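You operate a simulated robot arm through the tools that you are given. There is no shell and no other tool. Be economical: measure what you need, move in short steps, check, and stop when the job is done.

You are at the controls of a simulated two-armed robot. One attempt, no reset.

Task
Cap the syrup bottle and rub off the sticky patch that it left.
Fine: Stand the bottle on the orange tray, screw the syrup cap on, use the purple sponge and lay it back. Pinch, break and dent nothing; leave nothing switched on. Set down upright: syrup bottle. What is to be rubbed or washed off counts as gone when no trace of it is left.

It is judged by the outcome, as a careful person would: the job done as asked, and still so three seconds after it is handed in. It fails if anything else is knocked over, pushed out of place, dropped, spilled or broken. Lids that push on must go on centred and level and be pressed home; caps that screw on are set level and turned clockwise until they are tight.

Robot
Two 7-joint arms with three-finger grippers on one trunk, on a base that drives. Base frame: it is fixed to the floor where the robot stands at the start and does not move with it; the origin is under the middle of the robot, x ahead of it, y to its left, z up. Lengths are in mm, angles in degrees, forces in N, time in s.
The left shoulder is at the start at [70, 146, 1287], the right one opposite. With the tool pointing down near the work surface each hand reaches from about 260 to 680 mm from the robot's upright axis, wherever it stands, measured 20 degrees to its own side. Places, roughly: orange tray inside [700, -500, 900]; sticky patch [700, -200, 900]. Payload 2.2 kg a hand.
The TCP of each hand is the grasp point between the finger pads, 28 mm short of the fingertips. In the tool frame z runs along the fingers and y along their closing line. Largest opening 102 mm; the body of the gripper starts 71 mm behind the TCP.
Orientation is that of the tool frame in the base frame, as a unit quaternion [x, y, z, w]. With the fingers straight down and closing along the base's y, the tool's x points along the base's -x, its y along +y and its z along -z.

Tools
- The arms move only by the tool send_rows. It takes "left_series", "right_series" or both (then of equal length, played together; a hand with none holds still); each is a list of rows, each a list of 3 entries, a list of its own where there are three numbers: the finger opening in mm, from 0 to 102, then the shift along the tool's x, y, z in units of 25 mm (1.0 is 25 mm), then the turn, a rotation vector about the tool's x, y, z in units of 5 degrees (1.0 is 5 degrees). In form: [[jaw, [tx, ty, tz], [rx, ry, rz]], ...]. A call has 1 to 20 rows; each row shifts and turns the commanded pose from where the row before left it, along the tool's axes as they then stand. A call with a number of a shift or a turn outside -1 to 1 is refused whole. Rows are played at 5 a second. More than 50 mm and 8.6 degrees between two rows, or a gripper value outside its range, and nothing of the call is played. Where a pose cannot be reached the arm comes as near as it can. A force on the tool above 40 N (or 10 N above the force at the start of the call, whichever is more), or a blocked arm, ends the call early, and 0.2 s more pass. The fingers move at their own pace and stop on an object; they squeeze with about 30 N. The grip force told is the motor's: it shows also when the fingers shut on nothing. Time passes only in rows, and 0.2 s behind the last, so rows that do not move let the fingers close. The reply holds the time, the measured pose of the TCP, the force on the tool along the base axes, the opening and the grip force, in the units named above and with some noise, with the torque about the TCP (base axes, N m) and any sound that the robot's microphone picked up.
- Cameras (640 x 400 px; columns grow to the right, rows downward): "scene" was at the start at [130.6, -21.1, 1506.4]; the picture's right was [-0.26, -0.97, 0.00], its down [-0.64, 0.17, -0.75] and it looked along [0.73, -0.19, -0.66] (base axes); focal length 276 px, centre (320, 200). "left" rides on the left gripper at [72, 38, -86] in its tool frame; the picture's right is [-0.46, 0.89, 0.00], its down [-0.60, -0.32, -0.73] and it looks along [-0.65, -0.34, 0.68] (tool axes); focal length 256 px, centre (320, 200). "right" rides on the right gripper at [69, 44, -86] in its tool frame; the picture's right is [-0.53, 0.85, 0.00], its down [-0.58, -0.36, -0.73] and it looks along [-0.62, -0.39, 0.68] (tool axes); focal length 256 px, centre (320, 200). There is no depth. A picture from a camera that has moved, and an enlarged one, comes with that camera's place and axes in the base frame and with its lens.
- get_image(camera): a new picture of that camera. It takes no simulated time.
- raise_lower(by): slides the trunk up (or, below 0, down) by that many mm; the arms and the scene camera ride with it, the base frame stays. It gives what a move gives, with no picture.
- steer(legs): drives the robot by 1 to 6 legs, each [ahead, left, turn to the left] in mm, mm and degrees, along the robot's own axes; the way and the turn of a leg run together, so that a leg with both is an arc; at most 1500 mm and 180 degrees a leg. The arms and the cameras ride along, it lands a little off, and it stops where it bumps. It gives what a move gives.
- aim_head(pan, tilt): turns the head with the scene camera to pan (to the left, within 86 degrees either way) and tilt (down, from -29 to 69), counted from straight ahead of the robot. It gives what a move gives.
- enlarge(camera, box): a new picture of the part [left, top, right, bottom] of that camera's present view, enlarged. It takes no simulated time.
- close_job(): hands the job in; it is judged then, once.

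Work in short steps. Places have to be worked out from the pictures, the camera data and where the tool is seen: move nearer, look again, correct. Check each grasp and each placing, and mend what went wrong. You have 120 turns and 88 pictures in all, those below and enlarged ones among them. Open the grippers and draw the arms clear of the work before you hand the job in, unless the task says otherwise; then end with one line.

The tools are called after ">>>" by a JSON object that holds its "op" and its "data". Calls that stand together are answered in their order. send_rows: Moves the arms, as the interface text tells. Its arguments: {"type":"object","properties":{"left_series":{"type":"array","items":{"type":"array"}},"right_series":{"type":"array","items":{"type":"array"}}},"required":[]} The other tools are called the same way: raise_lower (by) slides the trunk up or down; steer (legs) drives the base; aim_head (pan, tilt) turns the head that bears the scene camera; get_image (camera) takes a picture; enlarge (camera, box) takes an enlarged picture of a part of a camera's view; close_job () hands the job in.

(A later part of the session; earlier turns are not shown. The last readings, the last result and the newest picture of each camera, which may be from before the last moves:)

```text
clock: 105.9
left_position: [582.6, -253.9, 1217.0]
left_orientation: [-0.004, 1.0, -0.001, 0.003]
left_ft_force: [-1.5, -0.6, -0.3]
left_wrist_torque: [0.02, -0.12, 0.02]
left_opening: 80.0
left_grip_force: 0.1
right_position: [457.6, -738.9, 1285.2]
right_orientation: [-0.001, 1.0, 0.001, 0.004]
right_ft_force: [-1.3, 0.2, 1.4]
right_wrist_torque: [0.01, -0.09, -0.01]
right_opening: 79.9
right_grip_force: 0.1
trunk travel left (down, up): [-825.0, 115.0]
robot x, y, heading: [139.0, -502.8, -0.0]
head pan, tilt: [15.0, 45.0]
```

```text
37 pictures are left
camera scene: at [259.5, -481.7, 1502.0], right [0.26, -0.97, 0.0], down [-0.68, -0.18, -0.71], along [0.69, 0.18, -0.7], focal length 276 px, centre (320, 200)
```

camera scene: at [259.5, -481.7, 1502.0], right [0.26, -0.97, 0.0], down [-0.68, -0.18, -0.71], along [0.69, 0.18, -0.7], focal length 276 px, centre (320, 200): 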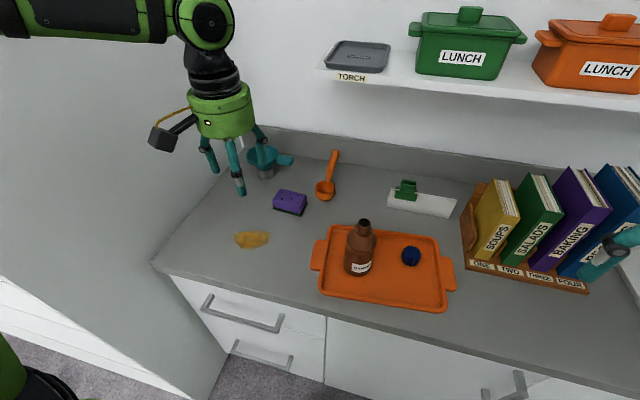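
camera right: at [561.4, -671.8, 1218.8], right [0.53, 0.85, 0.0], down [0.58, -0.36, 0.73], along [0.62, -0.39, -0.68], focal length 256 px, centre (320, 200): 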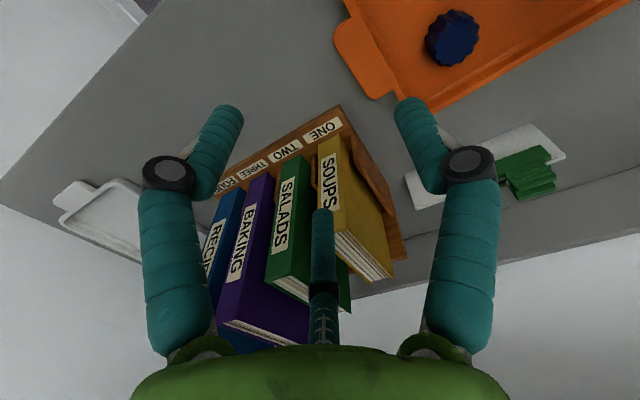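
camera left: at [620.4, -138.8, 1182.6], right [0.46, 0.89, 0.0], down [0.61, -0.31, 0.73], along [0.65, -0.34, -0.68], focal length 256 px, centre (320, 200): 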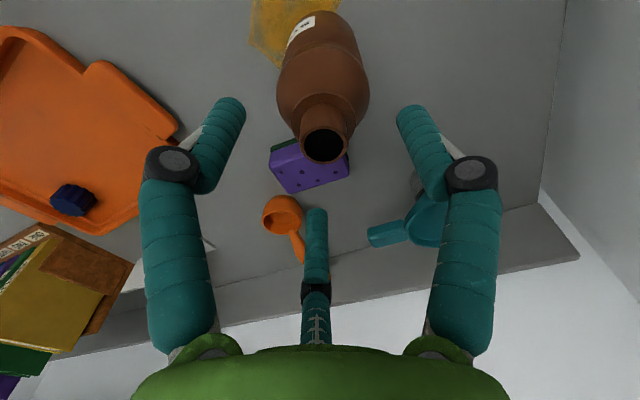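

Now I turn in place −40°; the left hand (tips ≈1189) passes well above the bottle (1073).

>>> {"op": "steer", "data": {"legs": [[0, 0, -40]]}}

>>> {"op": "aim_head", "data": {"pan": 30, "tilt": 45}}

>>> {"op": "get_image", "data": {"camera": "scene"}}

>>> {"op": "get_image", "data": {"camera": "left"}}

```text
clock: 108.2
left_position: [645.1, -601.6, 1213.4]
left_orientation: [0.338, 0.941, -0.002, -0.001]
left_ft_force: [0.4, 0.3, 0.2]
left_wrist_torque: [0.01, 0.02, -0.03]
left_opening: 79.7
left_grip_force: 0.0
right_position: [239.8, -893.6, 1282.8]
right_orientation: [0.341, 0.94, -0.001, 0.002]
right_ft_force: [-0.7, 0.1, -0.8]
right_wrist_torque: [-0.03, 0.0, -0.01]
right_opening: 79.9
right_grip_force: 0.1
trunk travel left (down, up): [-825.0, 115.0]
robot x, y, heading: [141.2, -507.0, -40.0]
head pan, tilt: [15.0, 45.0]
```

```text
clock: 109.0
left_position: [645.1, -601.2, 1213.5]
left_orientation: [0.339, 0.941, -0.001, 0.0]
left_ft_force: [-0.4, 0.3, 0.8]
left_wrist_torque: [-0.02, 0.01, -0.03]
left_opening: 79.9
left_grip_force: 0.1
right_position: [239.1, -892.3, 1283.3]
right_orientation: [0.341, 0.94, -0.001, 0.001]
right_ft_force: [0.0, 0.9, -0.8]
right_wrist_torque: [-0.01, 0.0, 0.01]
right_opening: 80.1
right_grip_force: 0.2
trunk travel left (down, up): [-825.0, 115.0]
robot x, y, heading: [138.2, -501.6, -39.8]
head pan, tilt: [30.0, 45.0]
```

```text
36 pictures are left
camera scene: at [258.5, -549.0, 1501.0], right [-0.17, -0.98, 0.0], down [-0.7, 0.12, -0.71], along [0.7, -0.12, -0.71], focal length 276 px, centre (320, 200)
```

scene: 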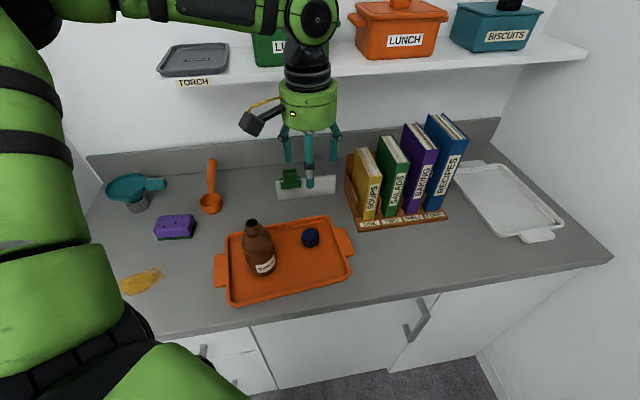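

```text
35 pictures are left
camera left: at [614.0, -524.5, 1300.9], right [0.92, 0.39, 0.0], down [0.26, -0.63, 0.73], along [0.28, -0.68, -0.68], focal length 256 px, centre (320, 200)
```

left: 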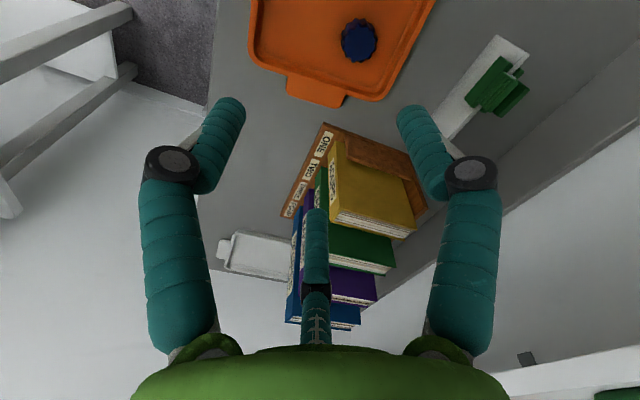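

The cap reads at (700,-601), now on the left arm's easy side. I go over it and descend to z≈1000.

>>> {"op": "send_rows", "data": {"left_series": [[80, [-0.83, 0.71, 0], [0, 0, 0]], [80, [-0.83, 0.71, 0], [0, 0, 0]], [80, [0, 0, 1], [0, 0, 0]], [80, [0, 0, 1], [0, 0, 0]], [80, [0, 0, 1], [0, 0, 0]], [80, [0, 0, 1], [0, 0, 0]], [80, [0, 0, 1], [0, 0, 0]], [80, [0, 0, 1], [0, 0, 0]], [80, [0, 0, 1], [0, 0, 0]], [80, [0, 0, 1], [0, 0, 0]], [80, [0, 0, 0.6], [0, 0, 0]], [80, [0, 0, 0], [0, 0, 0]]]}}

>>> {"op": "get_image", "data": {"camera": "left"}}

```text
clock: 111.5
left_position: [700.7, -599.7, 998.6]
left_orientation: [0.339, 0.941, 0.0, 0.0]
left_ft_force: [0.1, -0.9, 0.4]
left_wrist_torque: [-0.01, -0.03, 0.03]
left_opening: 79.9
left_grip_force: 0.0
right_position: [237.7, -891.4, 1283.5]
right_orientation: [0.341, 0.94, -0.001, 0.002]
right_ft_force: [-0.7, -0.4, 0.3]
right_wrist_torque: [0.02, 0.0, 0.01]
right_opening: 80.0
right_grip_force: 0.2
trunk travel left (down, up): [-825.0, 115.0]
robot x, y, heading: [139.0, -499.3, -40.0]
head pan, tilt: [30.0, 45.0]
```

```text
34 pictures are left
camera left: at [668.9, -523.6, 1085.6], right [0.92, 0.39, 0.0], down [0.26, -0.63, 0.73], along [0.28, -0.68, -0.68], focal length 256 px, centre (320, 200)
```

left: 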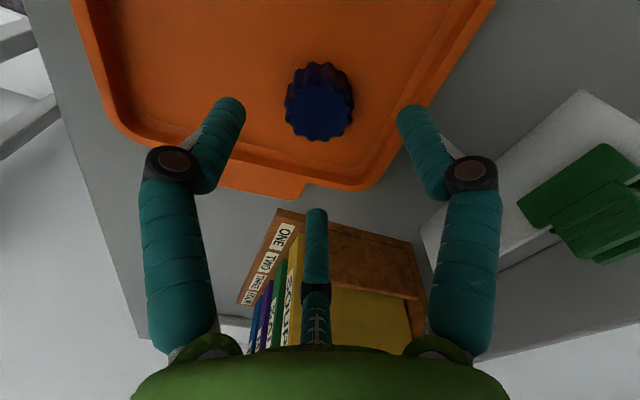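

Centred. I descend to TCP z≈948 (a slightly higher grip on the cap) and close.

>>> {"op": "send_rows", "data": {"left_series": [[80, [0, 0, 1], [0, 0, 0]], [80, [0, 0, 1], [0, 0, 0]], [60, [0, 0, 0], [0, 0, 0]], [35, [0, 0, 0], [0, 0, 0]], [35, [0, 0, 0], [0, 0, 0]], [35, [0, 0, -1], [0, 0, 0]], [35, [0, 0, -1], [0, 0, 0]], [35, [0, 0, -1], [0, 0, 0]], [35, [0, 0, -1], [0, 0, 0]], [35, [0, 0, -1], [0, 0, 0]], [35, [0, 0, -1], [0, 0, 0]], [35, [0, 0, -1], [0, 0, 0]], [35, [0, 0, -1], [0, 0, 0]]]}}

>>> {"op": "get_image", "data": {"camera": "left"}}

>>> {"op": "enlarge", "data": {"camera": "scene", "box": [210, 80, 390, 300]}}

```text
clock: 114.3
left_position: [700.5, -599.9, 1148.4]
left_orientation: [0.338, 0.941, -0.001, 0.0]
left_ft_force: [0.8, -0.5, -0.6]
left_wrist_torque: [0.0, 0.01, 0.03]
left_opening: 41.8
left_grip_force: 29.8
right_position: [238.7, -890.8, 1284.4]
right_orientation: [0.341, 0.94, -0.001, 0.001]
right_ft_force: [-0.2, -0.6, -0.4]
right_wrist_torque: [-0.01, -0.05, 0.0]
right_opening: 80.0
right_grip_force: 0.0
trunk travel left (down, up): [-825.0, 115.0]
robot x, y, heading: [137.4, -503.3, -39.8]
head pan, tilt: [30.0, 45.0]
```

```text
33 pictures are left
camera left: at [668.5, -523.4, 1236.0], right [0.92, 0.39, 0.0], down [0.26, -0.63, 0.73], along [0.28, -0.67, -0.68], focal length 256 px, centre (320, 200)
```

left: 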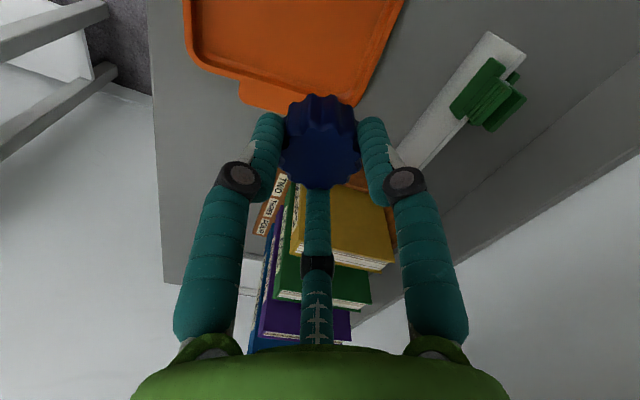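

```text
1.82 times, centred on (300, 190) of scene
camera zoom: at [258.0, -548.6, 1501.1], right [-0.17, -0.98, 0.0], down [-0.7, 0.12, -0.71], along [0.7, -0.12, -0.71], focal length 502 px, centre (356, 218)
```

zoom: 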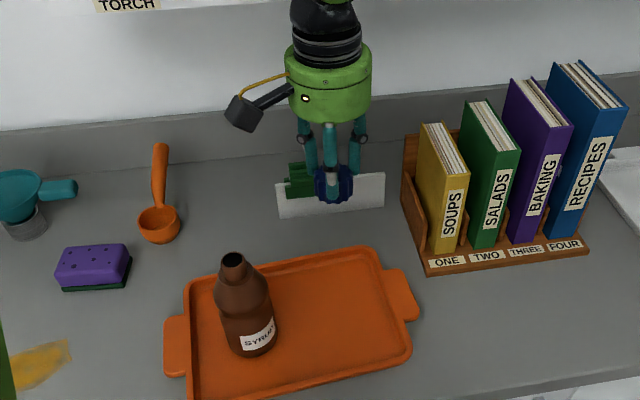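

The cap is held with its bottom 44 mm below the TCP. I move over the bottle neck (643.5,-475.2) and turn the hand 60° counter-clockwise to gain clockwise travel.

>>> {"op": "send_rows", "data": {"left_series": [[35, [0.986, 0.478, 0], [0, 0, 0]], [35, [0.986, 0.478, 0], [0, 0, 0]], [35, [0.986, 0.478, 0], [0, 0, 0]], [35, [0.986, 0.478, 0], [0, 0, 0]], [35, [0.986, 0.478, 0], [0, 0, 0]], [35, [0, 0, 0], [0, 0, -1]], [35, [0, 0, 0], [0, 0, -1]], [35, [0, 0, 0], [0, 0, -1]], [35, [0, 0, 0], [0, 0, -1]], [35, [0, 0, 0], [0, 0, -1]], [35, [0, 0, 0], [0, 0, -1]], [35, [0, 0, 0], [0, 0, -1]], [35, [0, 0, 0], [0, 0, -1]], [35, [0, 0, 0], [0, 0, -1]], [35, [0, 0, 0], [0, 0, -1]], [35, [0, 0, 0], [0, 0, -1]], [35, [0, 0, 0], [0, 0, -1]], [35, [0, 0, 0], [0, 0, 0]]]}}

>>> {"op": "get_image", "data": {"camera": "left"}}

>>> {"op": "enlarge", "data": {"camera": "scene", "box": [200, 130, 340, 290]}}

```text
clock: 118.2
left_position: [641.4, -475.6, 1149.3]
left_orientation: [-0.178, 0.984, -0.001, 0.0]
left_ft_force: [-0.4, 0.1, -0.6]
left_wrist_torque: [0.03, 0.0, -0.03]
left_opening: 41.9
left_grip_force: 29.9
right_position: [238.0, -892.2, 1283.0]
right_orientation: [0.342, 0.94, -0.001, 0.001]
right_ft_force: [0.3, 0.1, -0.3]
right_wrist_torque: [-0.02, 0.02, 0.01]
right_opening: 80.1
right_grip_force: 0.1
trunk travel left (down, up): [-825.0, 115.0]
robot x, y, heading: [141.6, -506.1, -39.9]
head pan, tilt: [30.0, 45.0]
```

```text
31 pictures are left
camera left: at [562.3, -464.4, 1236.1], right [0.13, 0.99, 0.0], down [0.68, -0.09, 0.73], along [0.72, -0.09, -0.68], focal length 256 px, centre (320, 200)
```

left: 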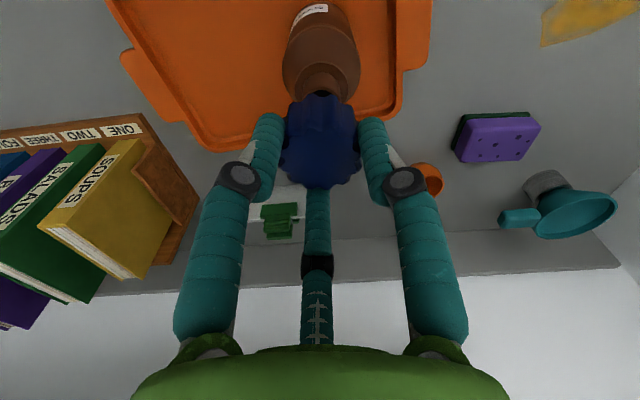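

```text
2.50 times, centred on (270, 210) of scene
camera zoom: at [258.8, -548.8, 1501.0], right [-0.17, -0.98, 0.0], down [-0.7, 0.12, -0.71], along [0.7, -0.12, -0.71], focal length 690 px, centre (445, 175)
```

zoom: 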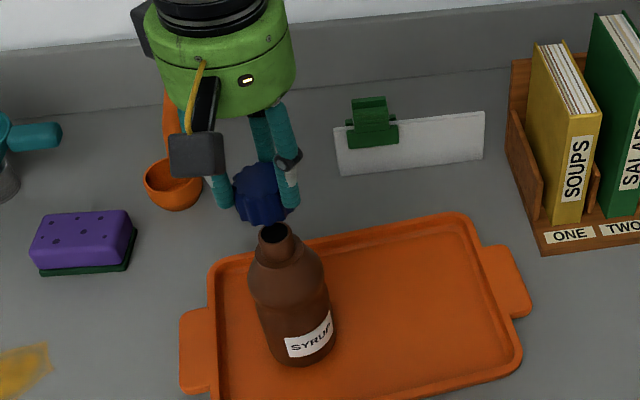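

Alignment looks good. I shift 1 mm in x, descend to just above the mouth, then feel down slowly.

>>> {"op": "send_rows", "data": {"left_series": [[35, [-0.04, -0.014, 0.6], [0, 0, 0]], [35, [0, 0, 0.5], [0, 0, 0]], [35, [0, 0, 0], [0, 0, 0]]]}}

>>> {"op": "send_rows", "data": {"left_series": [[35, [0, 0, 0.12], [0, 0, 0]], [35, [0, 0, 0.12], [0, 0, 0]], [35, [0, 0, 0], [0, 0, 0]]]}}

>>> {"op": "send_rows", "data": {"left_series": [[35, [0, 0, 0.1], [0, 0, 0]], [35, [0, 0, 0], [0, 0, 0]]]}}

```text
clock: 119.0
left_position: [643.0, -475.5, 1120.5]
left_orientation: [-0.177, 0.984, 0.0, 0.0]
left_ft_force: [0.1, 0.0, -0.2]
left_wrist_torque: [0.04, 0.03, 0.01]
left_opening: 42.0
left_grip_force: 30.3
right_position: [239.5, -892.0, 1284.5]
right_orientation: [0.341, 0.94, -0.001, 0.002]
right_ft_force: [-0.2, -0.4, 0.5]
right_wrist_torque: [-0.02, 0.02, 0.01]
right_opening: 79.9
right_grip_force: 0.1
trunk travel left (down, up): [-825.0, 115.0]
robot x, y, heading: [140.8, -502.9, -40.0]
head pan, tilt: [30.0, 45.0]
```

```text
clock: 119.8
left_position: [643.2, -476.3, 1113.7]
left_orientation: [-0.177, 0.984, -0.001, -0.001]
left_ft_force: [-0.7, 0.3, -0.1]
left_wrist_torque: [0.01, 0.01, 0.02]
left_opening: 41.9
left_grip_force: 29.9
right_position: [238.8, -891.9, 1283.2]
right_orientation: [0.342, 0.94, -0.001, 0.002]
right_ft_force: [0.2, 0.6, -0.5]
right_wrist_torque: [0.0, 0.01, 0.04]
right_opening: 79.8
right_grip_force: 0.0
trunk travel left (down, up): [-825.0, 115.0]
robot x, y, heading: [140.9, -502.7, -40.0]
head pan, tilt: [30.0, 45.0]
```

```text
clock: 120.3
left_position: [644.0, -475.4, 1111.2]
left_orientation: [-0.177, 0.984, 0.0, -0.002]
left_ft_force: [-0.2, -0.6, 0.1]
left_wrist_torque: [0.01, 0.01, 0.0]
left_opening: 41.8
left_grip_force: 30.1
right_position: [238.5, -891.1, 1284.4]
right_orientation: [0.341, 0.94, -0.001, 0.001]
right_ft_force: [-0.3, 0.4, 0.4]
right_wrist_torque: [0.0, 0.01, 0.01]
right_opening: 79.9
right_grip_force: 0.0
trunk travel left (down, up): [-825.0, 115.0]
robot x, y, heading: [140.8, -505.5, -40.0]
head pan, tilt: [30.0, 45.0]
```

>>> {"op": "send_rows", "data": {"left_series": [[35, [0, 0, 0.1], [0, 0, 0]], [35, [0, 0, 0.1], [0, 0, 0]], [35, [0, 0, 0], [0, 0, 0]]]}}

>>> {"op": "enlarge", "data": {"camera": "scene", "box": [220, 170, 320, 280]}}

```text
clock: 121.2
left_position: [643.3, -476.4, 1107.0]
left_orientation: [-0.177, 0.984, 0.0, -0.001]
left_ft_force: [0.1, -0.7, 0.2]
left_wrist_torque: [-0.01, 0.02, -0.03]
left_opening: 41.8
left_grip_force: 30.1
right_position: [237.5, -892.5, 1283.7]
right_orientation: [0.341, 0.94, -0.001, 0.001]
right_ft_force: [0.1, -0.3, -0.2]
right_wrist_torque: [-0.01, 0.02, 0.0]
right_opening: 80.0
right_grip_force: 0.0
trunk travel left (down, up): [-825.0, 115.0]
robot x, y, heading: [142.3, -504.8, -39.9]
head pan, tilt: [30.0, 45.0]
```

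```text
3.64 times, centred on (270, 225) of scene
camera zoom: at [258.7, -548.9, 1501.0], right [-0.17, -0.98, 0.0], down [-0.7, 0.12, -0.71], along [0.7, -0.12, -0.71], focal length 1004 px, centre (502, 109)
```

zoom: 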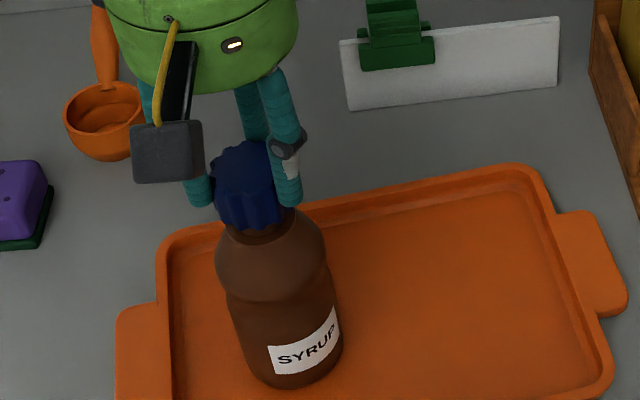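

The cap now surrounds the neck top without contact. I keep feeling downward.

>>> {"op": "send_rows", "data": {"left_series": [[35, [0, 0, 0.1], [0, 0, 0]], [35, [0, 0, 0], [0, 0, 0]]]}}

>>> {"op": "send_rows", "data": {"left_series": [[35, [0, 0, 0.1], [0, 0, 0]], [35, [0, 0, 0], [0, 0, 0]]]}}

>>> {"op": "send_rows", "data": {"left_series": [[35, [0, 0, 0.1], [0, 0, 0]], [35, [0, 0, 0], [0, 0, 0]]]}}

```text
clock: 121.8
left_position: [644.0, -474.8, 1102.8]
left_orientation: [-0.177, 0.984, 0.0, -0.001]
left_ft_force: [-0.1, 0.1, -0.7]
left_wrist_torque: [-0.06, -0.03, -0.03]
left_opening: 42.0
left_grip_force: 30.1
right_position: [238.3, -891.9, 1284.2]
right_orientation: [0.341, 0.94, -0.002, 0.001]
right_ft_force: [-0.7, 0.3, -0.2]
right_wrist_torque: [0.0, 0.0, 0.01]
right_opening: 80.1
right_grip_force: 0.0
trunk travel left (down, up): [-825.0, 115.0]
robot x, y, heading: [143.7, -504.7, -40.2]
head pan, tilt: [30.0, 45.0]
```

```text
clock: 122.3
left_position: [644.6, -474.3, 1101.9]
left_orientation: [-0.177, 0.984, 0.0, -0.001]
left_ft_force: [0.3, 0.1, -0.1]
left_wrist_torque: [-0.02, -0.02, 0.01]
left_opening: 41.9
left_grip_force: 29.7
right_position: [238.6, -892.2, 1282.4]
right_orientation: [0.342, 0.94, -0.002, 0.001]
right_ft_force: [0.0, 0.4, 0.0]
right_wrist_torque: [-0.01, -0.01, 0.06]
right_opening: 79.7
right_grip_force: 0.0
trunk travel left (down, up): [-825.0, 115.0]
robot x, y, heading: [143.4, -502.5, -40.1]
head pan, tilt: [30.0, 45.0]
```

```text
clock: 123.0
left_position: [643.5, -475.4, 1099.7]
left_orientation: [-0.177, 0.984, 0.0, -0.001]
left_ft_force: [-0.3, 0.0, 0.4]
left_wrist_torque: [-0.02, -0.02, 0.0]
left_opening: 42.0
left_grip_force: 29.9
right_position: [239.5, -891.5, 1283.4]
right_orientation: [0.341, 0.94, -0.002, 0.001]
right_ft_force: [0.3, 0.2, -0.3]
right_wrist_torque: [0.0, -0.01, 0.0]
right_opening: 80.1
right_grip_force: 0.1
trunk travel left (down, up): [-825.0, 115.0]
robot x, y, heading: [141.3, -501.0, -40.1]
head pan, tilt: [30.0, 45.0]
```

>>> {"op": "send_rows", "data": {"left_series": [[35, [0, 0, 0.1], [0, 0, 0]], [35, [0, 0, 0], [0, 0, 0]]]}}

>>> {"op": "send_rows", "data": {"left_series": [[35, [0, 0, 0.1], [0, 0, 0]], [35, [0, 0, 0], [0, 0, 0]]]}}

>>> {"op": "enlarge", "data": {"camera": "scene", "box": [220, 170, 320, 280]}}

```text
clock: 123.5
left_position: [643.5, -474.7, 1097.0]
left_orientation: [-0.177, 0.984, -0.001, -0.001]
left_ft_force: [-0.3, 0.8, -0.2]
left_wrist_torque: [0.01, -0.04, 0.03]
left_opening: 42.1
left_grip_force: 29.8
right_position: [238.8, -892.4, 1282.9]
right_orientation: [0.342, 0.94, -0.002, 0.001]
right_ft_force: [0.2, -0.1, 0.2]
right_wrist_torque: [-0.04, 0.02, 0.02]
right_opening: 80.1
right_grip_force: 0.0
trunk travel left (down, up): [-825.0, 115.0]
robot x, y, heading: [141.0, -502.3, -39.9]
head pan, tilt: [30.0, 45.0]
```

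```text
clock: 124.2
left_position: [644.6, -475.4, 1095.7]
left_orientation: [-0.177, 0.984, 0.001, -0.002]
left_ft_force: [0.2, 0.0, -0.1]
left_wrist_torque: [0.01, 0.01, -0.02]
left_opening: 42.0
left_grip_force: 31.0
right_position: [238.3, -892.1, 1282.9]
right_orientation: [0.341, 0.94, -0.001, 0.001]
right_ft_force: [0.4, -0.5, -0.4]
right_wrist_torque: [0.01, -0.01, -0.02]
right_opening: 80.1
right_grip_force: 0.0
trunk travel left (down, up): [-825.0, 115.0]
robot x, y, heading: [143.2, -502.3, -40.1]
head pan, tilt: [30.0, 45.0]
```

```text
3.64 times, centred on (270, 225) of scene
camera zoom: at [258.8, -548.8, 1501.0], right [-0.17, -0.98, 0.0], down [-0.7, 0.12, -0.71], along [0.7, -0.12, -0.71], focal length 1004 px, centre (502, 109)
```

zoom: 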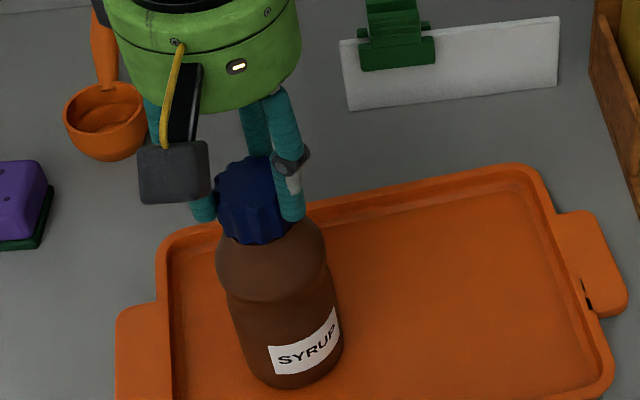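

>>> {"op": "send_rows", "data": {"left_series": [[35, [0, 0, 0.1], [0, 0, 0]], [35, [0, 0, 0], [0, 0, 0]]]}}

>>> {"op": "send_rows", "data": {"left_series": [[35, [0, 0, 0.1], [0, 0, 0]], [35, [0, 0, 0], [0, 0, 0]]]}}

```text
clock: 124.8
left_position: [643.7, -474.9, 1093.0]
left_orientation: [-0.177, 0.984, -0.001, -0.001]
left_ft_force: [-0.3, -0.4, 0.0]
left_wrist_torque: [0.0, -0.06, 0.0]
left_opening: 42.0
left_grip_force: 30.2
right_position: [238.4, -893.0, 1284.1]
right_orientation: [0.342, 0.94, 0.0, 0.001]
right_ft_force: [-0.6, 0.1, 0.6]
right_wrist_torque: [-0.02, 0.03, 0.01]
right_opening: 79.9
right_grip_force: 0.0
trunk travel left (down, up): [-825.0, 115.0]
robot x, y, heading: [144.9, -502.6, -39.8]
head pan, tilt: [30.0, 45.0]
```

```text
clock: 125.3
left_position: [643.7, -475.3, 1090.6]
left_orientation: [-0.177, 0.984, 0.0, 0.001]
left_ft_force: [0.2, 1.6, 12.1]
left_wrist_torque: [0.12, -0.1, 0.01]
left_opening: 42.1
left_grip_force: 29.6
right_position: [236.9, -891.4, 1284.5]
right_orientation: [0.341, 0.94, -0.001, 0.003]
right_ft_force: [0.9, -0.1, 0.1]
right_wrist_torque: [0.0, -0.02, 0.01]
right_opening: 80.0
right_grip_force: 0.0
trunk travel left (down, up): [-825.0, 115.0]
robot x, y, heading: [139.5, -503.7, -39.9]
head pan, tilt: [30.0, 45.0]
```

Contact at 12 N. I turn clockwise 60° and look at torque and at the label.

>>> {"op": "send_rows", "data": {"left_series": [[35, [0, 0, 0], [0, 0, 1]], [35, [0, 0, 0], [0, 0, 1]], [35, [0, 0, 0], [0, 0, 1]], [35, [0, 0, 0], [0, 0, 1]], [35, [0, 0, 0.02], [0, 0, 1]], [35, [0, 0, 0], [0, 0, 1]], [35, [0, 0, 0], [0, 0, 1]], [35, [0, 0, 0], [0, 0, 1]], [35, [0, 0, 0.02], [0, 0, 1]], [35, [0, 0, 0], [0, 0, 1]], [35, [0, 0, 0], [0, 0, 1]], [35, [0, 0, 0], [0, 0, 1]]]}}

>>> {"op": "enlarge", "data": {"camera": "scene", "box": [220, 170, 320, 280]}}

```text
clock: 128.0
left_position: [641.8, -475.5, 1090.5]
left_orientation: [0.34, 0.94, 0.0, 0.002]
left_ft_force: [2.2, 0.4, 21.2]
left_wrist_torque: [-0.01, -0.14, 0.0]
left_opening: 41.9
left_grip_force: 30.1
right_position: [235.9, -892.9, 1283.3]
right_orientation: [0.341, 0.94, -0.001, 0.003]
right_ft_force: [-0.2, -0.4, 0.7]
right_wrist_torque: [0.01, -0.03, -0.01]
right_opening: 80.0
right_grip_force: 0.0
trunk travel left (down, up): [-825.0, 115.0]
robot x, y, heading: [141.2, -505.1, -40.0]
head pan, tilt: [30.0, 45.0]
```

```text
3.64 times, centred on (270, 225) of scene
camera zoom: at [255.9, -548.8, 1501.3], right [-0.17, -0.98, 0.0], down [-0.69, 0.12, -0.71], along [0.7, -0.12, -0.71], focal length 1004 px, centre (502, 109)
```

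zoom: 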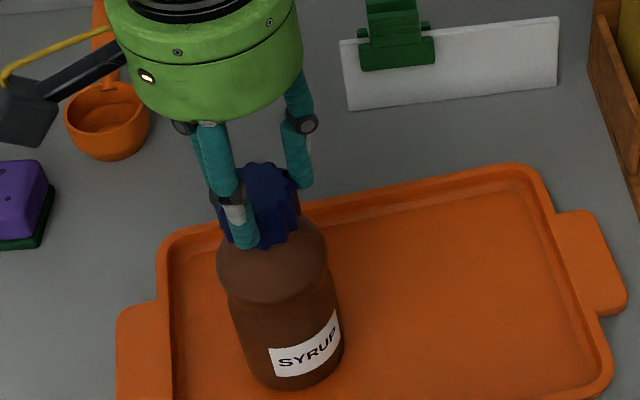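

The label did not turn, so the bottle holds still while the cap turns. I continue clockwise.

>>> {"op": "send_rows", "data": {"left_series": [[35, [0, 0, 0], [0, 0, 1]], [35, [0, 0, 0], [0, 0, 1]], [35, [0, 0, 0], [0, 0, 1]], [35, [0, 0, 0], [0, 0, 1]], [35, [0, 0, 0], [0, 0, 1]], [35, [0, 0, 0], [0, 0, 1]], [35, [0, 0, 0], [0, 0, 1]], [35, [0, 0, 0], [0, 0, 1]], [35, [0, 0, 0], [0, 0, 1]], [35, [0, 0, 0], [0, 0, 1]], [35, [0, 0, 0], [0, 0, 1]], [35, [0, 0, 0], [0, 0, 1]]]}}

>>> {"op": "enlarge", "data": {"camera": "scene", "box": [220, 170, 320, 280]}}

```text
clock: 130.6
left_position: [642.1, -474.7, 1089.1]
left_orientation: [0.765, 0.644, 0.0, 0.0]
left_ft_force: [0.0, 0.9, 10.2]
left_wrist_torque: [0.14, 0.13, -0.01]
left_opening: 41.7
left_grip_force: 30.3
right_position: [236.7, -892.8, 1283.8]
right_orientation: [0.341, 0.94, -0.001, 0.002]
right_ft_force: [-0.3, 1.0, 0.0]
right_wrist_torque: [-0.01, 0.0, -0.02]
right_opening: 79.7
right_grip_force: 0.1
trunk travel left (down, up): [-825.0, 115.0]
robot x, y, heading: [138.8, -501.4, -39.8]
head pan, tilt: [30.0, 45.0]
```

```text
3.64 times, centred on (270, 225) of scene
camera zoom: at [256.8, -548.9, 1501.2], right [-0.17, -0.98, 0.0], down [-0.7, 0.12, -0.71], along [0.7, -0.12, -0.71], focal length 1004 px, centre (502, 109)
```

zoom: 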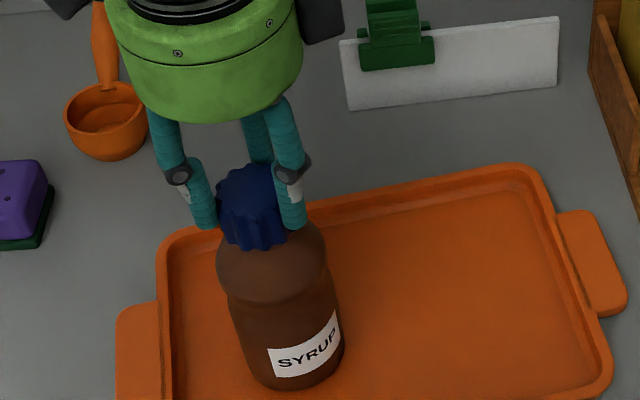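

The cap is descending (thread engaged). I continue clockwise with a touch of downward follow.

>>> {"op": "send_rows", "data": {"left_series": [[35, [0, 0, 0.02], [0, 0, 1]], [35, [0, 0, 0], [0, 0, 1]], [35, [0, 0, 0], [0, 0, 1]], [35, [0, 0, 0.02], [0, 0, 1]], [35, [0, 0, 0], [0, 0, 1]], [35, [0, 0, 0], [0, 0, 1]], [35, [0, 0, 0.02], [0, 0, 1]], [35, [0, 0, 0], [0, 0, 1]], [35, [0, 0, 0], [0, 0, 1]], [35, [0, 0, 0.02], [0, 0, 1]], [35, [0, 0, 0], [0, 0, 1]], [35, [0, 0, 0], [0, 0, 1]]]}}

```text
clock: 133.2
left_position: [642.9, -475.8, 1087.4]
left_orientation: [0.984, 0.176, 0.001, 0.001]
left_ft_force: [0.6, 0.2, 15.8]
left_wrist_torque: [0.16, -0.08, 0.06]
left_opening: 42.1
left_grip_force: 30.0
right_position: [236.3, -892.0, 1284.1]
right_orientation: [0.341, 0.94, 0.0, 0.001]
right_ft_force: [0.8, 0.0, -0.7]
right_wrist_torque: [-0.04, -0.04, 0.02]
right_opening: 79.9
right_grip_force: 0.1
trunk travel left (down, up): [-825.0, 115.0]
robot x, y, heading: [142.1, -504.1, -39.9]
head pan, tilt: [30.0, 45.0]
```

>>> {"op": "send_rows", "data": {"left_series": [[35, [0, 0, 0.02], [0, 0, 1]], [35, [0, 0, 0], [0, 0, 1]], [35, [0, 0, 0], [0, 0, 1]], [35, [0, 0, 0.02], [0, 0, 1]], [35, [0, 0, 0], [0, 0, 1]], [35, [0, 0, 0], [0, 0, 1]], [35, [0, 0, 0.02], [0, 0, 1]], [35, [0, 0, 0], [0, 0, 1]]]}}

>>> {"op": "enlarge", "data": {"camera": "scene", "box": [220, 170, 320, 280]}}

```text
clock: 134.9
left_position: [642.2, -475.1, 1086.1]
left_orientation: [0.985, -0.17, 0.001, 0.001]
left_ft_force: [0.1, 0.7, 23.5]
left_wrist_torque: [0.0, 0.01, 0.17]
left_opening: 41.8
left_grip_force: 29.7
right_position: [235.1, -893.0, 1283.4]
right_orientation: [0.341, 0.94, 0.001, 0.003]
right_ft_force: [0.8, 0.4, -1.0]
right_wrist_torque: [0.0, 0.0, -0.02]
right_opening: 80.1
right_grip_force: 0.0
trunk travel left (down, up): [-825.0, 115.0]
robot x, y, heading: [140.9, -501.2, -40.4]
head pan, tilt: [30.0, 45.0]
```

```text
3.64 times, centred on (270, 225) of scene
camera zoom: at [254.7, -549.1, 1501.4], right [-0.17, -0.98, 0.0], down [-0.69, 0.12, -0.71], along [0.7, -0.12, -0.71], focal length 1004 px, centre (502, 109)
```

zoom: 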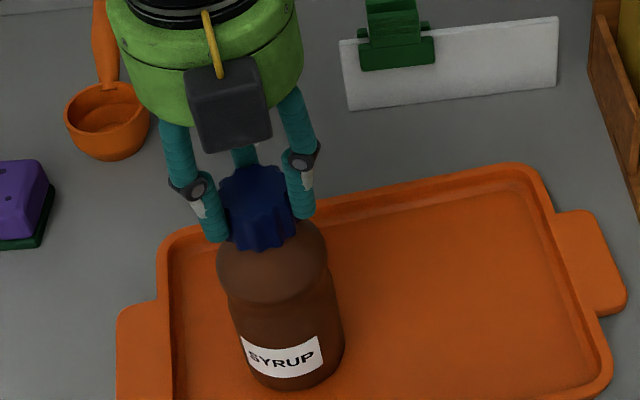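

Torque rose to 0.17 N·m and the label began to follow, so the cap has come up tight after about 195°. I press a bit harder and turn a little more to confirm that it's tight.

>>> {"op": "send_rows", "data": {"left_series": [[35, [0, 0, 0.06], [0, 0, 0]], [35, [0, 0, 0], [0, 0, 0.5]], [35, [0, 0, 0], [0, 0, 0.5]], [35, [0, 0, 0], [0, 0, 0.5]], [35, [0, 0, 0], [0, 0, 0.5]]]}}

>>> {"op": "enlarge", "data": {"camera": "scene", "box": [220, 170, 320, 280]}}

```text
clock: 136.2
left_position: [640.8, -476.9, 1085.1]
left_orientation: [0.966, -0.257, 0.001, 0.0]
left_ft_force: [1.1, 0.0, 20.9]
left_wrist_torque: [-0.07, 0.04, 0.15]
left_opening: 41.8
left_grip_force: 30.2
right_position: [236.1, -891.6, 1284.2]
right_orientation: [0.34, 0.94, 0.0, 0.003]
right_ft_force: [0.2, 0.4, 0.2]
right_wrist_torque: [0.01, 0.02, -0.02]
right_opening: 80.3
right_grip_force: 0.0
trunk travel left (down, up): [-825.0, 115.0]
robot x, y, heading: [143.9, -500.2, -40.1]
head pan, tilt: [30.0, 45.0]
```

```text
3.64 times, centred on (270, 225) of scene
camera zoom: at [255.3, -549.1, 1501.3], right [-0.17, -0.98, 0.0], down [-0.69, 0.12, -0.71], along [0.7, -0.12, -0.71], focal length 1004 px, centre (502, 109)
```

zoom: 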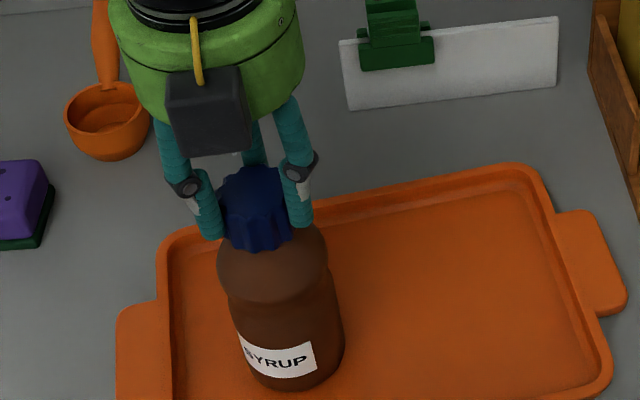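

The label still follows. I press more and read the force before turning again.

>>> {"op": "send_rows", "data": {"left_series": [[35, [0, 0, 0.05], [0, 0, 0]], [35, [0, 0, 0.05], [0, 0, 0]], [35, [0, 0, 0], [0, 0, 0]]]}}

>>> {"op": "send_rows", "data": {"left_series": [[35, [0, 0, 0.02], [0, 0, 0.5]], [35, [0, 0, 0.02], [0, 0, 0.5]], [35, [0, 0, 0], [0, 0, 0.5]], [35, [0, 0, 0], [0, 0, 0.5]]]}}

>>> {"op": "enlarge", "data": {"camera": "scene", "box": [220, 170, 320, 280]}}

```text
clock: 136.9
left_position: [640.3, -475.3, 1083.7]
left_orientation: [0.967, -0.256, 0.002, 0.001]
left_ft_force: [-0.2, 1.1, 25.0]
left_wrist_torque: [-0.02, 0.01, 0.05]
left_opening: 41.9
left_grip_force: 30.7
right_position: [235.5, -891.1, 1282.9]
right_orientation: [0.341, 0.94, 0.0, 0.003]
right_ft_force: [1.3, -0.1, -0.8]
right_wrist_torque: [0.01, -0.02, -0.04]
right_opening: 80.2
right_grip_force: 0.1
trunk travel left (down, up): [-825.0, 115.0]
robot x, y, heading: [140.0, -500.8, -40.0]
head pan, tilt: [30.0, 45.0]
```

```text
clock: 137.9
left_position: [641.3, -475.8, 1082.2]
left_orientation: [0.941, -0.34, 0.002, 0.0]
left_ft_force: [-0.3, -0.3, 22.8]
left_wrist_torque: [-0.08, 0.05, 0.21]
left_opening: 42.1
left_grip_force: 29.7
right_position: [235.4, -892.8, 1283.5]
right_orientation: [0.341, 0.94, 0.001, 0.002]
right_ft_force: [0.1, 0.2, 0.3]
right_wrist_torque: [-0.02, 0.0, 0.04]
right_opening: 80.0
right_grip_force: 0.2
trunk travel left (down, up): [-825.0, 115.0]
robot x, y, heading: [141.6, -502.7, -40.0]
head pan, tilt: [30.0, 45.0]
```

```text
3.64 times, centred on (270, 225) of scene
camera zoom: at [254.8, -549.3, 1501.4], right [-0.17, -0.98, 0.0], down [-0.69, 0.12, -0.71], along [0.7, -0.12, -0.71], focal length 1004 px, centre (502, 109)
```

zoom: 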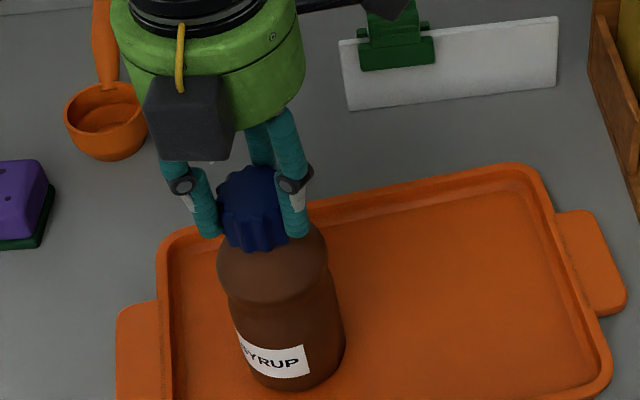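

The cap and bottle now turn one-to-one (the last 10° moved the label 9°), with torque of about 0.2 N·m, so the cap is tight. I release, lift off, and unwind the wrist.

>>> {"op": "send_rows", "data": {"left_series": [[50, [0, 0, 0], [0, 0, 0]], [75, [0, 0, 0], [0, 0, 0]], [80, [0, 0, -0.5], [0, 0, 0]], [80, [0, 0, -1], [0, 0, 0]], [80, [0, 0, -1], [0, 0, 0]], [80, [0, 0, -1], [0, 0, 0]], [80, [0, 0, -1], [0, 0, 0]], [80, [0, 0, -1], [0, 0, 0]], [80, [0, 0, 0], [0, 0, -1]], [80, [0, 0, 0], [0, 0, -1]], [80, [0, 0, 0], [0, 0, -1]], [80, [0, 0, 0], [0, 0, -1]], [80, [0, 0, 0], [0, 0, -1]], [80, [0, 0, 0], [0, 0, -1]], [80, [0, 0, 0], [0, 0, -1]], [80, [0, 0, 0], [0, 0, -1]], [80, [0, 0, 0], [0, 0, -1]], [80, [0, 0, 0], [0, 0, -1]], [80, [0, 0, 0], [0, 0, -1]], [80, [0, 0, 0], [0, 0, -1]]]}}

>>> {"op": "send_rows", "data": {"left_series": [[80, [0, 0, 0], [0, 0, -1]], [80, [0, 0, 0], [0, 0, -1]], [80, [0, 0, 0], [0, 0, -1]], [80, [0, 0, 0], [0, 0, -1]], [80, [0, 0, 0], [0, 0, -1]], [80, [0, 0, 0], [0, 0, -1]], [80, [0, 0, 0], [0, 0, -1]], [80, [0, 0, 0], [0, 0, -1]], [80, [0, 0, 0], [0, 0, -1]], [80, [0, 0, 0], [0, 0, -1]], [80, [0, 0, 0], [0, 0, -1]], [80, [0, 0, 0], [0, 0, -1]], [80, [0, 0, 0], [0, 0, -1]], [80, [0, 0, 0], [0, 0, -1]], [80, [0, 0, 0], [0, 0, -1]], [80, [0, 0, 0], [0, 0, -1]], [80, [0, 0, 0], [0, 0, -1]], [80, [0, 0, 0], [0, 0, -1]], [80, [0, 0, 0], [0, 0, -1]], [80, [0, 0, 0], [0, 0, -1]]]}}

>>> {"op": "enlarge", "data": {"camera": "scene", "box": [200, 130, 340, 290]}}

```text
clock: 142.2
left_position: [643.4, -475.7, 1217.7]
left_orientation: [0.984, 0.178, -0.001, 0.0]
left_ft_force: [-0.5, 0.5, -0.3]
left_wrist_torque: [0.04, 0.02, -0.01]
left_opening: 79.8
left_grip_force: 0.1
right_position: [237.8, -891.9, 1284.1]
right_orientation: [0.342, 0.94, -0.002, 0.002]
right_ft_force: [0.2, 0.2, 0.4]
right_wrist_torque: [-0.02, -0.03, 0.0]
right_opening: 80.0
right_grip_force: 0.0
trunk travel left (down, up): [-825.0, 115.0]
robot x, y, heading: [140.9, -504.9, -40.0]
head pan, tilt: [30.0, 45.0]
```

```text
clock: 146.3
left_position: [644.8, -476.0, 1218.1]
left_orientation: [0.496, 0.868, -0.001, 0.0]
left_ft_force: [0.2, 0.3, -0.3]
left_wrist_torque: [-0.01, -0.01, -0.02]
left_opening: 80.3
left_grip_force: 0.1
right_position: [239.3, -891.3, 1283.2]
right_orientation: [0.341, 0.94, 0.0, 0.002]
right_ft_force: [0.0, -0.1, 0.2]
right_wrist_torque: [-0.01, 0.0, 0.0]
right_opening: 80.0
right_grip_force: 0.1
trunk travel left (down, up): [-825.0, 115.0]
robot x, y, heading: [140.2, -503.5, -40.1]
head pan, tilt: [30.0, 45.0]
```

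```text
2.50 times, centred on (270, 210) of scene
camera zoom: at [258.7, -548.9, 1501.0], right [-0.17, -0.98, 0.0], down [-0.7, 0.12, -0.71], along [0.7, -0.12, -0.71], focal length 690 px, centre (445, 175)
```

zoom: 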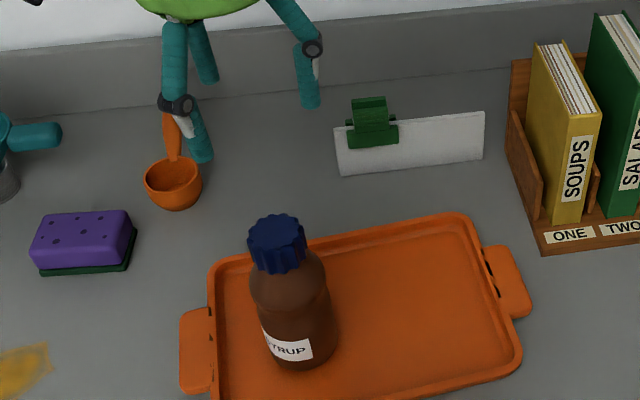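

The cap sits level on the bottle, which stands upright on the tray. Now the sponge: I turn back to heading 0 and then extend the left hand.

>>> {"op": "steer", "data": {"legs": [[0, 0, 40]]}}

>>> {"op": "send_rows", "data": {"left_series": [[90, [0, 0, 0], [0, 0, -1]], [90, [0, 0, 0], [0, 0, -1]], [90, [0, 0, 0], [0, 0, -1]], [90, [0, 0, 0], [0, 0, -1]], [90, [-0.8, -0.5, 0], [0, 0, 0]], [90, [-0.8, -0.5, 0], [0, 0, 0]], [90, [-0.8, -0.5, 0], [0, 0, 0]], [90, [-0.8, -0.5, 0], [0, 0, 0]], [90, [-0.8, -0.5, 0], [0, 0, 0]], [90, [-0.8, -0.5, 0], [0, 0, 0]]]}}

>>> {"op": "aim_head", "data": {"pan": 20, "tilt": 45}}

>>> {"op": "get_image", "data": {"camera": "scene"}}

```text
clock: 148.6
left_position: [509.3, -160.4, 1217.6]
left_orientation: [0.172, 0.985, -0.001, 0.0]
left_ft_force: [0.0, -0.4, -0.8]
left_wrist_torque: [0.03, 0.01, 0.01]
left_opening: 79.7
left_grip_force: 0.0
right_position: [464.8, -739.8, 1282.2]
right_orientation: [0.001, 1.0, 0.0, 0.002]
right_ft_force: [0.4, -0.4, -0.9]
right_wrist_torque: [-0.02, -0.04, 0.0]
right_opening: 79.9
right_grip_force: 0.0
trunk travel left (down, up): [-825.0, 115.0]
robot x, y, heading: [142.7, -501.7, -0.3]
head pan, tilt: [30.0, 45.0]
```

```text
clock: 150.8
left_position: [630.5, -234.9, 1217.6]
left_orientation: [-0.002, 1.0, -0.001, 0.0]
left_ft_force: [0.1, 0.6, -0.2]
left_wrist_torque: [0.01, 0.03, 0.02]
left_opening: 89.9
left_grip_force: 0.1
right_position: [466.3, -740.4, 1282.8]
right_orientation: [0.001, 1.0, 0.0, 0.0]
right_ft_force: [0.7, -1.0, -0.1]
right_wrist_torque: [0.02, 0.02, 0.0]
right_opening: 79.9
right_grip_force: 0.0
trunk travel left (down, up): [-825.0, 115.0]
robot x, y, heading: [140.3, -503.3, -0.2]
head pan, tilt: [30.0, 45.0]
```

```text
clock: 151.5
left_position: [629.2, -234.6, 1217.6]
left_orientation: [-0.002, 1.0, -0.001, 0.0]
left_ft_force: [0.4, 1.0, -0.1]
left_wrist_torque: [-0.02, 0.01, -0.01]
left_opening: 90.2
left_grip_force: 0.1
right_position: [465.3, -740.2, 1283.8]
right_orientation: [0.0, 1.0, 0.0, 0.001]
right_ft_force: [-0.1, -0.1, 0.2]
right_wrist_torque: [-0.01, 0.01, 0.03]
right_opening: 79.9
right_grip_force: 0.0
trunk travel left (down, up): [-825.0, 115.0]
robot x, y, heading: [136.5, -501.4, -0.4]
head pan, tilt: [20.0, 45.0]
```

```text
21 pictures are left
camera scene: at [267.0, -475.4, 1501.0], right [0.34, -0.94, 0.0], down [-0.67, -0.24, -0.71], along [0.66, 0.24, -0.71], focal length 276 px, centre (320, 200)
```

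scene: 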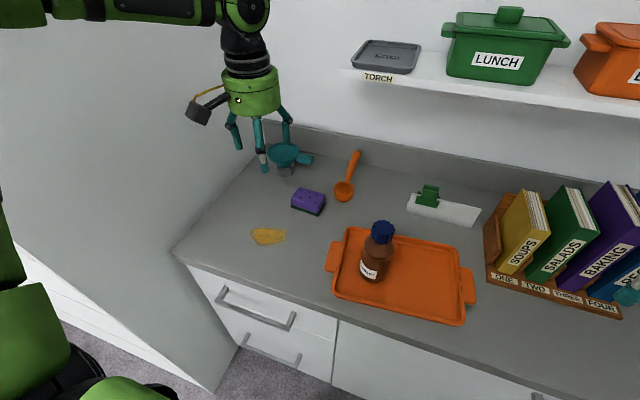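

I drive ahead 75 mm and look at the sponge and patch with the left wrist camera.

>>> {"op": "steer", "data": {"legs": [[75, 0, 0]]}}

>>> {"op": "enlarge", "data": {"camera": "left", "box": [220, 0, 460, 180]}}

```text
clock: 152.6
left_position: [696.5, -233.9, 1221.3]
left_orientation: [-0.002, 1.0, -0.001, 0.003]
left_ft_force: [-1.0, -0.3, 0.4]
left_wrist_torque: [-0.02, -0.06, 0.03]
left_opening: 89.8
left_grip_force: 0.1
right_position: [531.7, -740.5, 1286.2]
right_orientation: [0.001, 1.0, -0.001, 0.005]
right_ft_force: [0.2, 0.0, 0.8]
right_wrist_torque: [0.0, -0.05, 0.0]
right_opening: 79.9
right_grip_force: 0.0
trunk travel left (down, up): [-825.0, 115.0]
robot x, y, heading: [213.4, -503.1, -0.4]
head pan, tilt: [20.0, 45.0]
```

```text
2.22 times, centred on (340, 90) of left
camera zoom: at [624.3, -196.2, 1308.7], right [0.46, 0.89, 0.0], down [0.6, -0.31, 0.74], along [0.65, -0.34, -0.68], focal length 569 px, centre (276, 444)
```

zoom: 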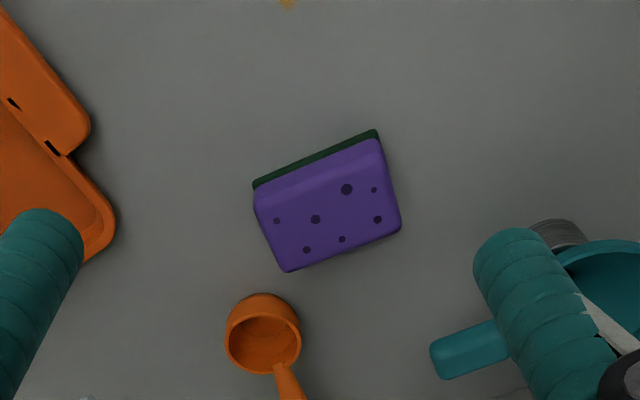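

The sponge is at about (798,-247), 60 wide along x and 88 along y, turned about 5°. I turn the tool 95° so that it closes across the short side.

>>> {"op": "send_rows", "data": {"left_series": [[102, [0, 0, 0], [0, 0, 1]], [102, [0, 0, 0], [0, 0, 1]], [102, [0, 0, 0], [0, 0, 1]], [102, [0, 0, 0], [0, 0, 1]], [102, [0, 0, 0], [0, 0, 1]], [102, [0, 0, 0], [0, 0, 1]], [102, [0, 0, 0], [0, 0, 1]], [102, [0, 0, 0], [0, 0, 1]], [102, [0, 0, 0], [0, 0, 1]], [102, [0, 0, 0], [0, 0, 1]], [102, [0, 0, 0], [0, 0, 1]], [102, [0, 0, 0], [0, 0, 1]], [102, [0, 0, 0], [0, 0, 1]], [102, [0, 0, 0], [0, 0, 1]], [102, [0, 0, 0], [0, 0, 1]], [102, [0, 0, 0], [0, 0, 1]], [102, [0, 0, 0], [0, 0, 1]], [102, [0, 0, 0], [0, 0, 1]], [102, [0, 0, 0], [0, 0, 1]]]}}

```text
clock: 156.6
left_position: [703.4, -234.8, 1218.5]
left_orientation: [0.737, 0.676, 0.0, 0.002]
left_ft_force: [0.7, 0.6, -0.3]
left_wrist_torque: [-0.01, -0.01, 0.01]
left_opening: 101.7
left_grip_force: 0.1
right_position: [538.7, -740.2, 1283.4]
right_orientation: [0.001, 1.0, -0.001, 0.002]
right_ft_force: [0.0, 0.0, -0.1]
right_wrist_torque: [-0.01, 0.02, -0.03]
right_opening: 80.0
right_grip_force: 0.1
trunk travel left (down, up): [-825.0, 115.0]
robot x, y, heading: [214.5, -502.2, -0.1]
head pan, tilt: [20.0, 45.0]
```

>>> {"op": "send_rows", "data": {"left_series": [[102, [-0.04, 0.85, 0], [0, 0, 0]], [102, [-0.04, 0.85, 0], [0, 0, 0]], [102, [-0.04, 0.85, 0], [0, 0, 0]], [102, [-0.02, 0.86, 0], [0, 0, 0]], [102, [0, 0, 1], [0, 0, 0]], [102, [0, 0, 1], [0, 0, 0]], [102, [0, 0, 1], [0, 0, 0]], [102, [0, 0, 1], [0, 0, 0]], [102, [0, 0, 1], [0, 0, 0]], [102, [0, 0, 1], [0, 0, 0]], [102, [0, 0, 1], [0, 0, 0]], [102, [0, 0, 1], [0, 0, 0]], [102, [0, 0, 0], [0, 0, 0]]]}}

>>> {"op": "get_image", "data": {"camera": "left"}}

```text
clock: 159.4
left_position: [764.9, -234.6, 1030.8]
left_orientation: [0.736, 0.677, 0.001, 0.001]
left_ft_force: [-0.3, -0.2, 0.0]
left_wrist_torque: [0.0, -0.02, -0.04]
left_opening: 102.0
left_grip_force: 0.1
left hand out of reach, approached as far as the arm can: row 10, 11, 12
right_position: [539.1, -740.5, 1283.9]
right_orientation: [0.002, 1.0, -0.001, 0.002]
right_ft_force: [-0.6, 0.1, 0.0]
right_wrist_torque: [0.0, 0.02, -0.01]
right_opening: 80.2
right_grip_force: 0.1
trunk travel left (down, up): [-825.0, 115.0]
robot x, y, heading: [216.8, -503.9, -0.0]
head pan, tilt: [20.0, 45.0]
```

```text
19 pictures are left
camera left: at [809.4, -166.0, 1116.7], right [0.84, -0.54, 0.0], down [-0.37, -0.57, 0.73], along [-0.39, -0.62, -0.68], focal length 256 px, centre (320, 200)
```

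left: 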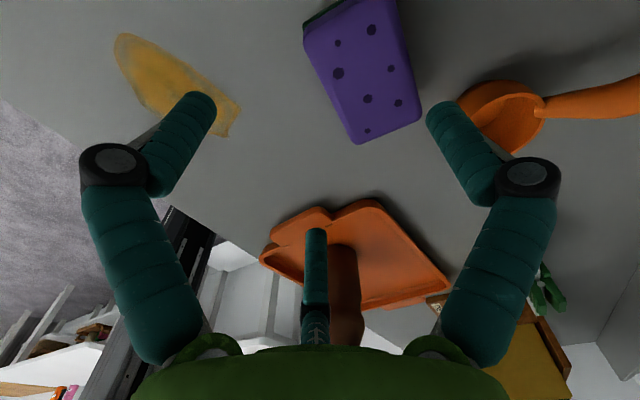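

The reach ran out low and far. I raise the hand, lower the trunk by 120 mm, and finish the approach above the sponge.

>>> {"op": "send_rows", "data": {"left_series": [[102, [0, 0, -1], [0, 0, 0]], [102, [0, 0, -1], [0, 0, 0]], [102, [0, 0, -1], [0, 0, 0]], [102, [0, 0, -1], [0, 0, 0]]]}}

>>> {"op": "raise_lower", "data": {"by": -120}}

>>> {"op": "send_rows", "data": {"left_series": [[102, [-0.37, 0.48, 0], [0, 0, 0]], [102, [0, 0.48, 0], [0, 0, 0]], [102, [0, 0, 0], [0, 0, 0]]]}}

>>> {"op": "get_image", "data": {"camera": "left"}}

```text
clock: 160.4
left_position: [764.0, -234.3, 1129.5]
left_orientation: [0.736, 0.677, 0.001, 0.0]
left_ft_force: [-0.2, 0.7, 0.6]
left_wrist_torque: [0.01, 0.01, -0.04]
left_opening: 102.1
left_grip_force: 0.1
right_position: [537.1, -740.0, 1283.1]
right_orientation: [0.0, 1.0, -0.001, 0.001]
right_ft_force: [0.6, -0.6, 0.9]
right_wrist_torque: [0.0, -0.03, 0.01]
right_opening: 80.0
right_grip_force: 0.1
trunk travel left (down, up): [-825.0, 115.0]
robot x, y, heading: [213.7, -503.3, -0.2]
head pan, tilt: [20.0, 45.0]
```

```text
clock: 161.9
left_position: [764.4, -235.5, 1009.8]
left_orientation: [0.736, 0.677, -0.001, 0.001]
left_ft_force: [0.1, 0.0, 0.4]
left_wrist_torque: [0.01, 0.01, -0.01]
left_opening: 102.2
left_grip_force: 0.0
right_position: [538.8, -739.4, 1163.8]
right_orientation: [0.0, 1.0, 0.0, 0.002]
right_ft_force: [0.4, 0.1, 0.3]
right_wrist_torque: [0.01, 0.02, -0.01]
right_opening: 79.8
right_grip_force: 0.0
trunk travel left (down, up): [-705.0, 235.0]
robot x, y, heading: [214.0, -499.8, -0.2]
head pan, tilt: [20.0, 45.0]
```

```text
clock: 162.7
left_position: [787.2, -245.4, 1010.5]
left_orientation: [0.736, 0.677, -0.001, 0.001]
left_ft_force: [-0.1, -0.2, -0.1]
left_wrist_torque: [-0.01, -0.03, 0.04]
left_opening: 102.0
left_grip_force: 0.0
right_position: [537.9, -739.0, 1163.7]
right_orientation: [0.001, 1.0, -0.001, 0.001]
right_ft_force: [0.3, -1.3, -0.6]
right_wrist_torque: [-0.02, -0.01, 0.0]
right_opening: 80.1
right_grip_force: 0.0
trunk travel left (down, up): [-705.0, 235.0]
robot x, y, heading: [216.3, -502.6, -0.4]
head pan, tilt: [20.0, 45.0]
```

```text
18 pictures are left
camera left: at [831.7, -176.2, 1097.2], right [0.84, -0.54, 0.0], down [-0.37, -0.57, 0.73], along [-0.39, -0.62, -0.68], focal length 256 px, centre (320, 200)
```

left: 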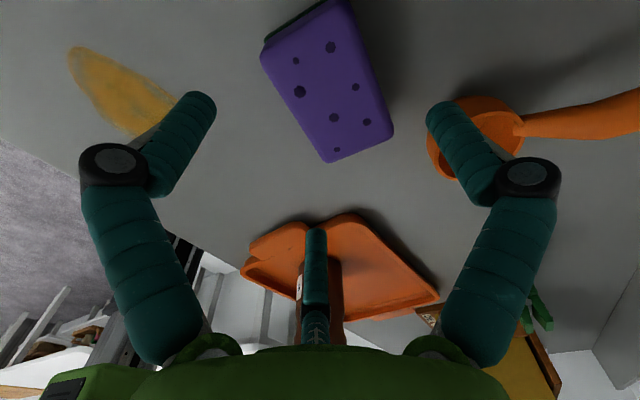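

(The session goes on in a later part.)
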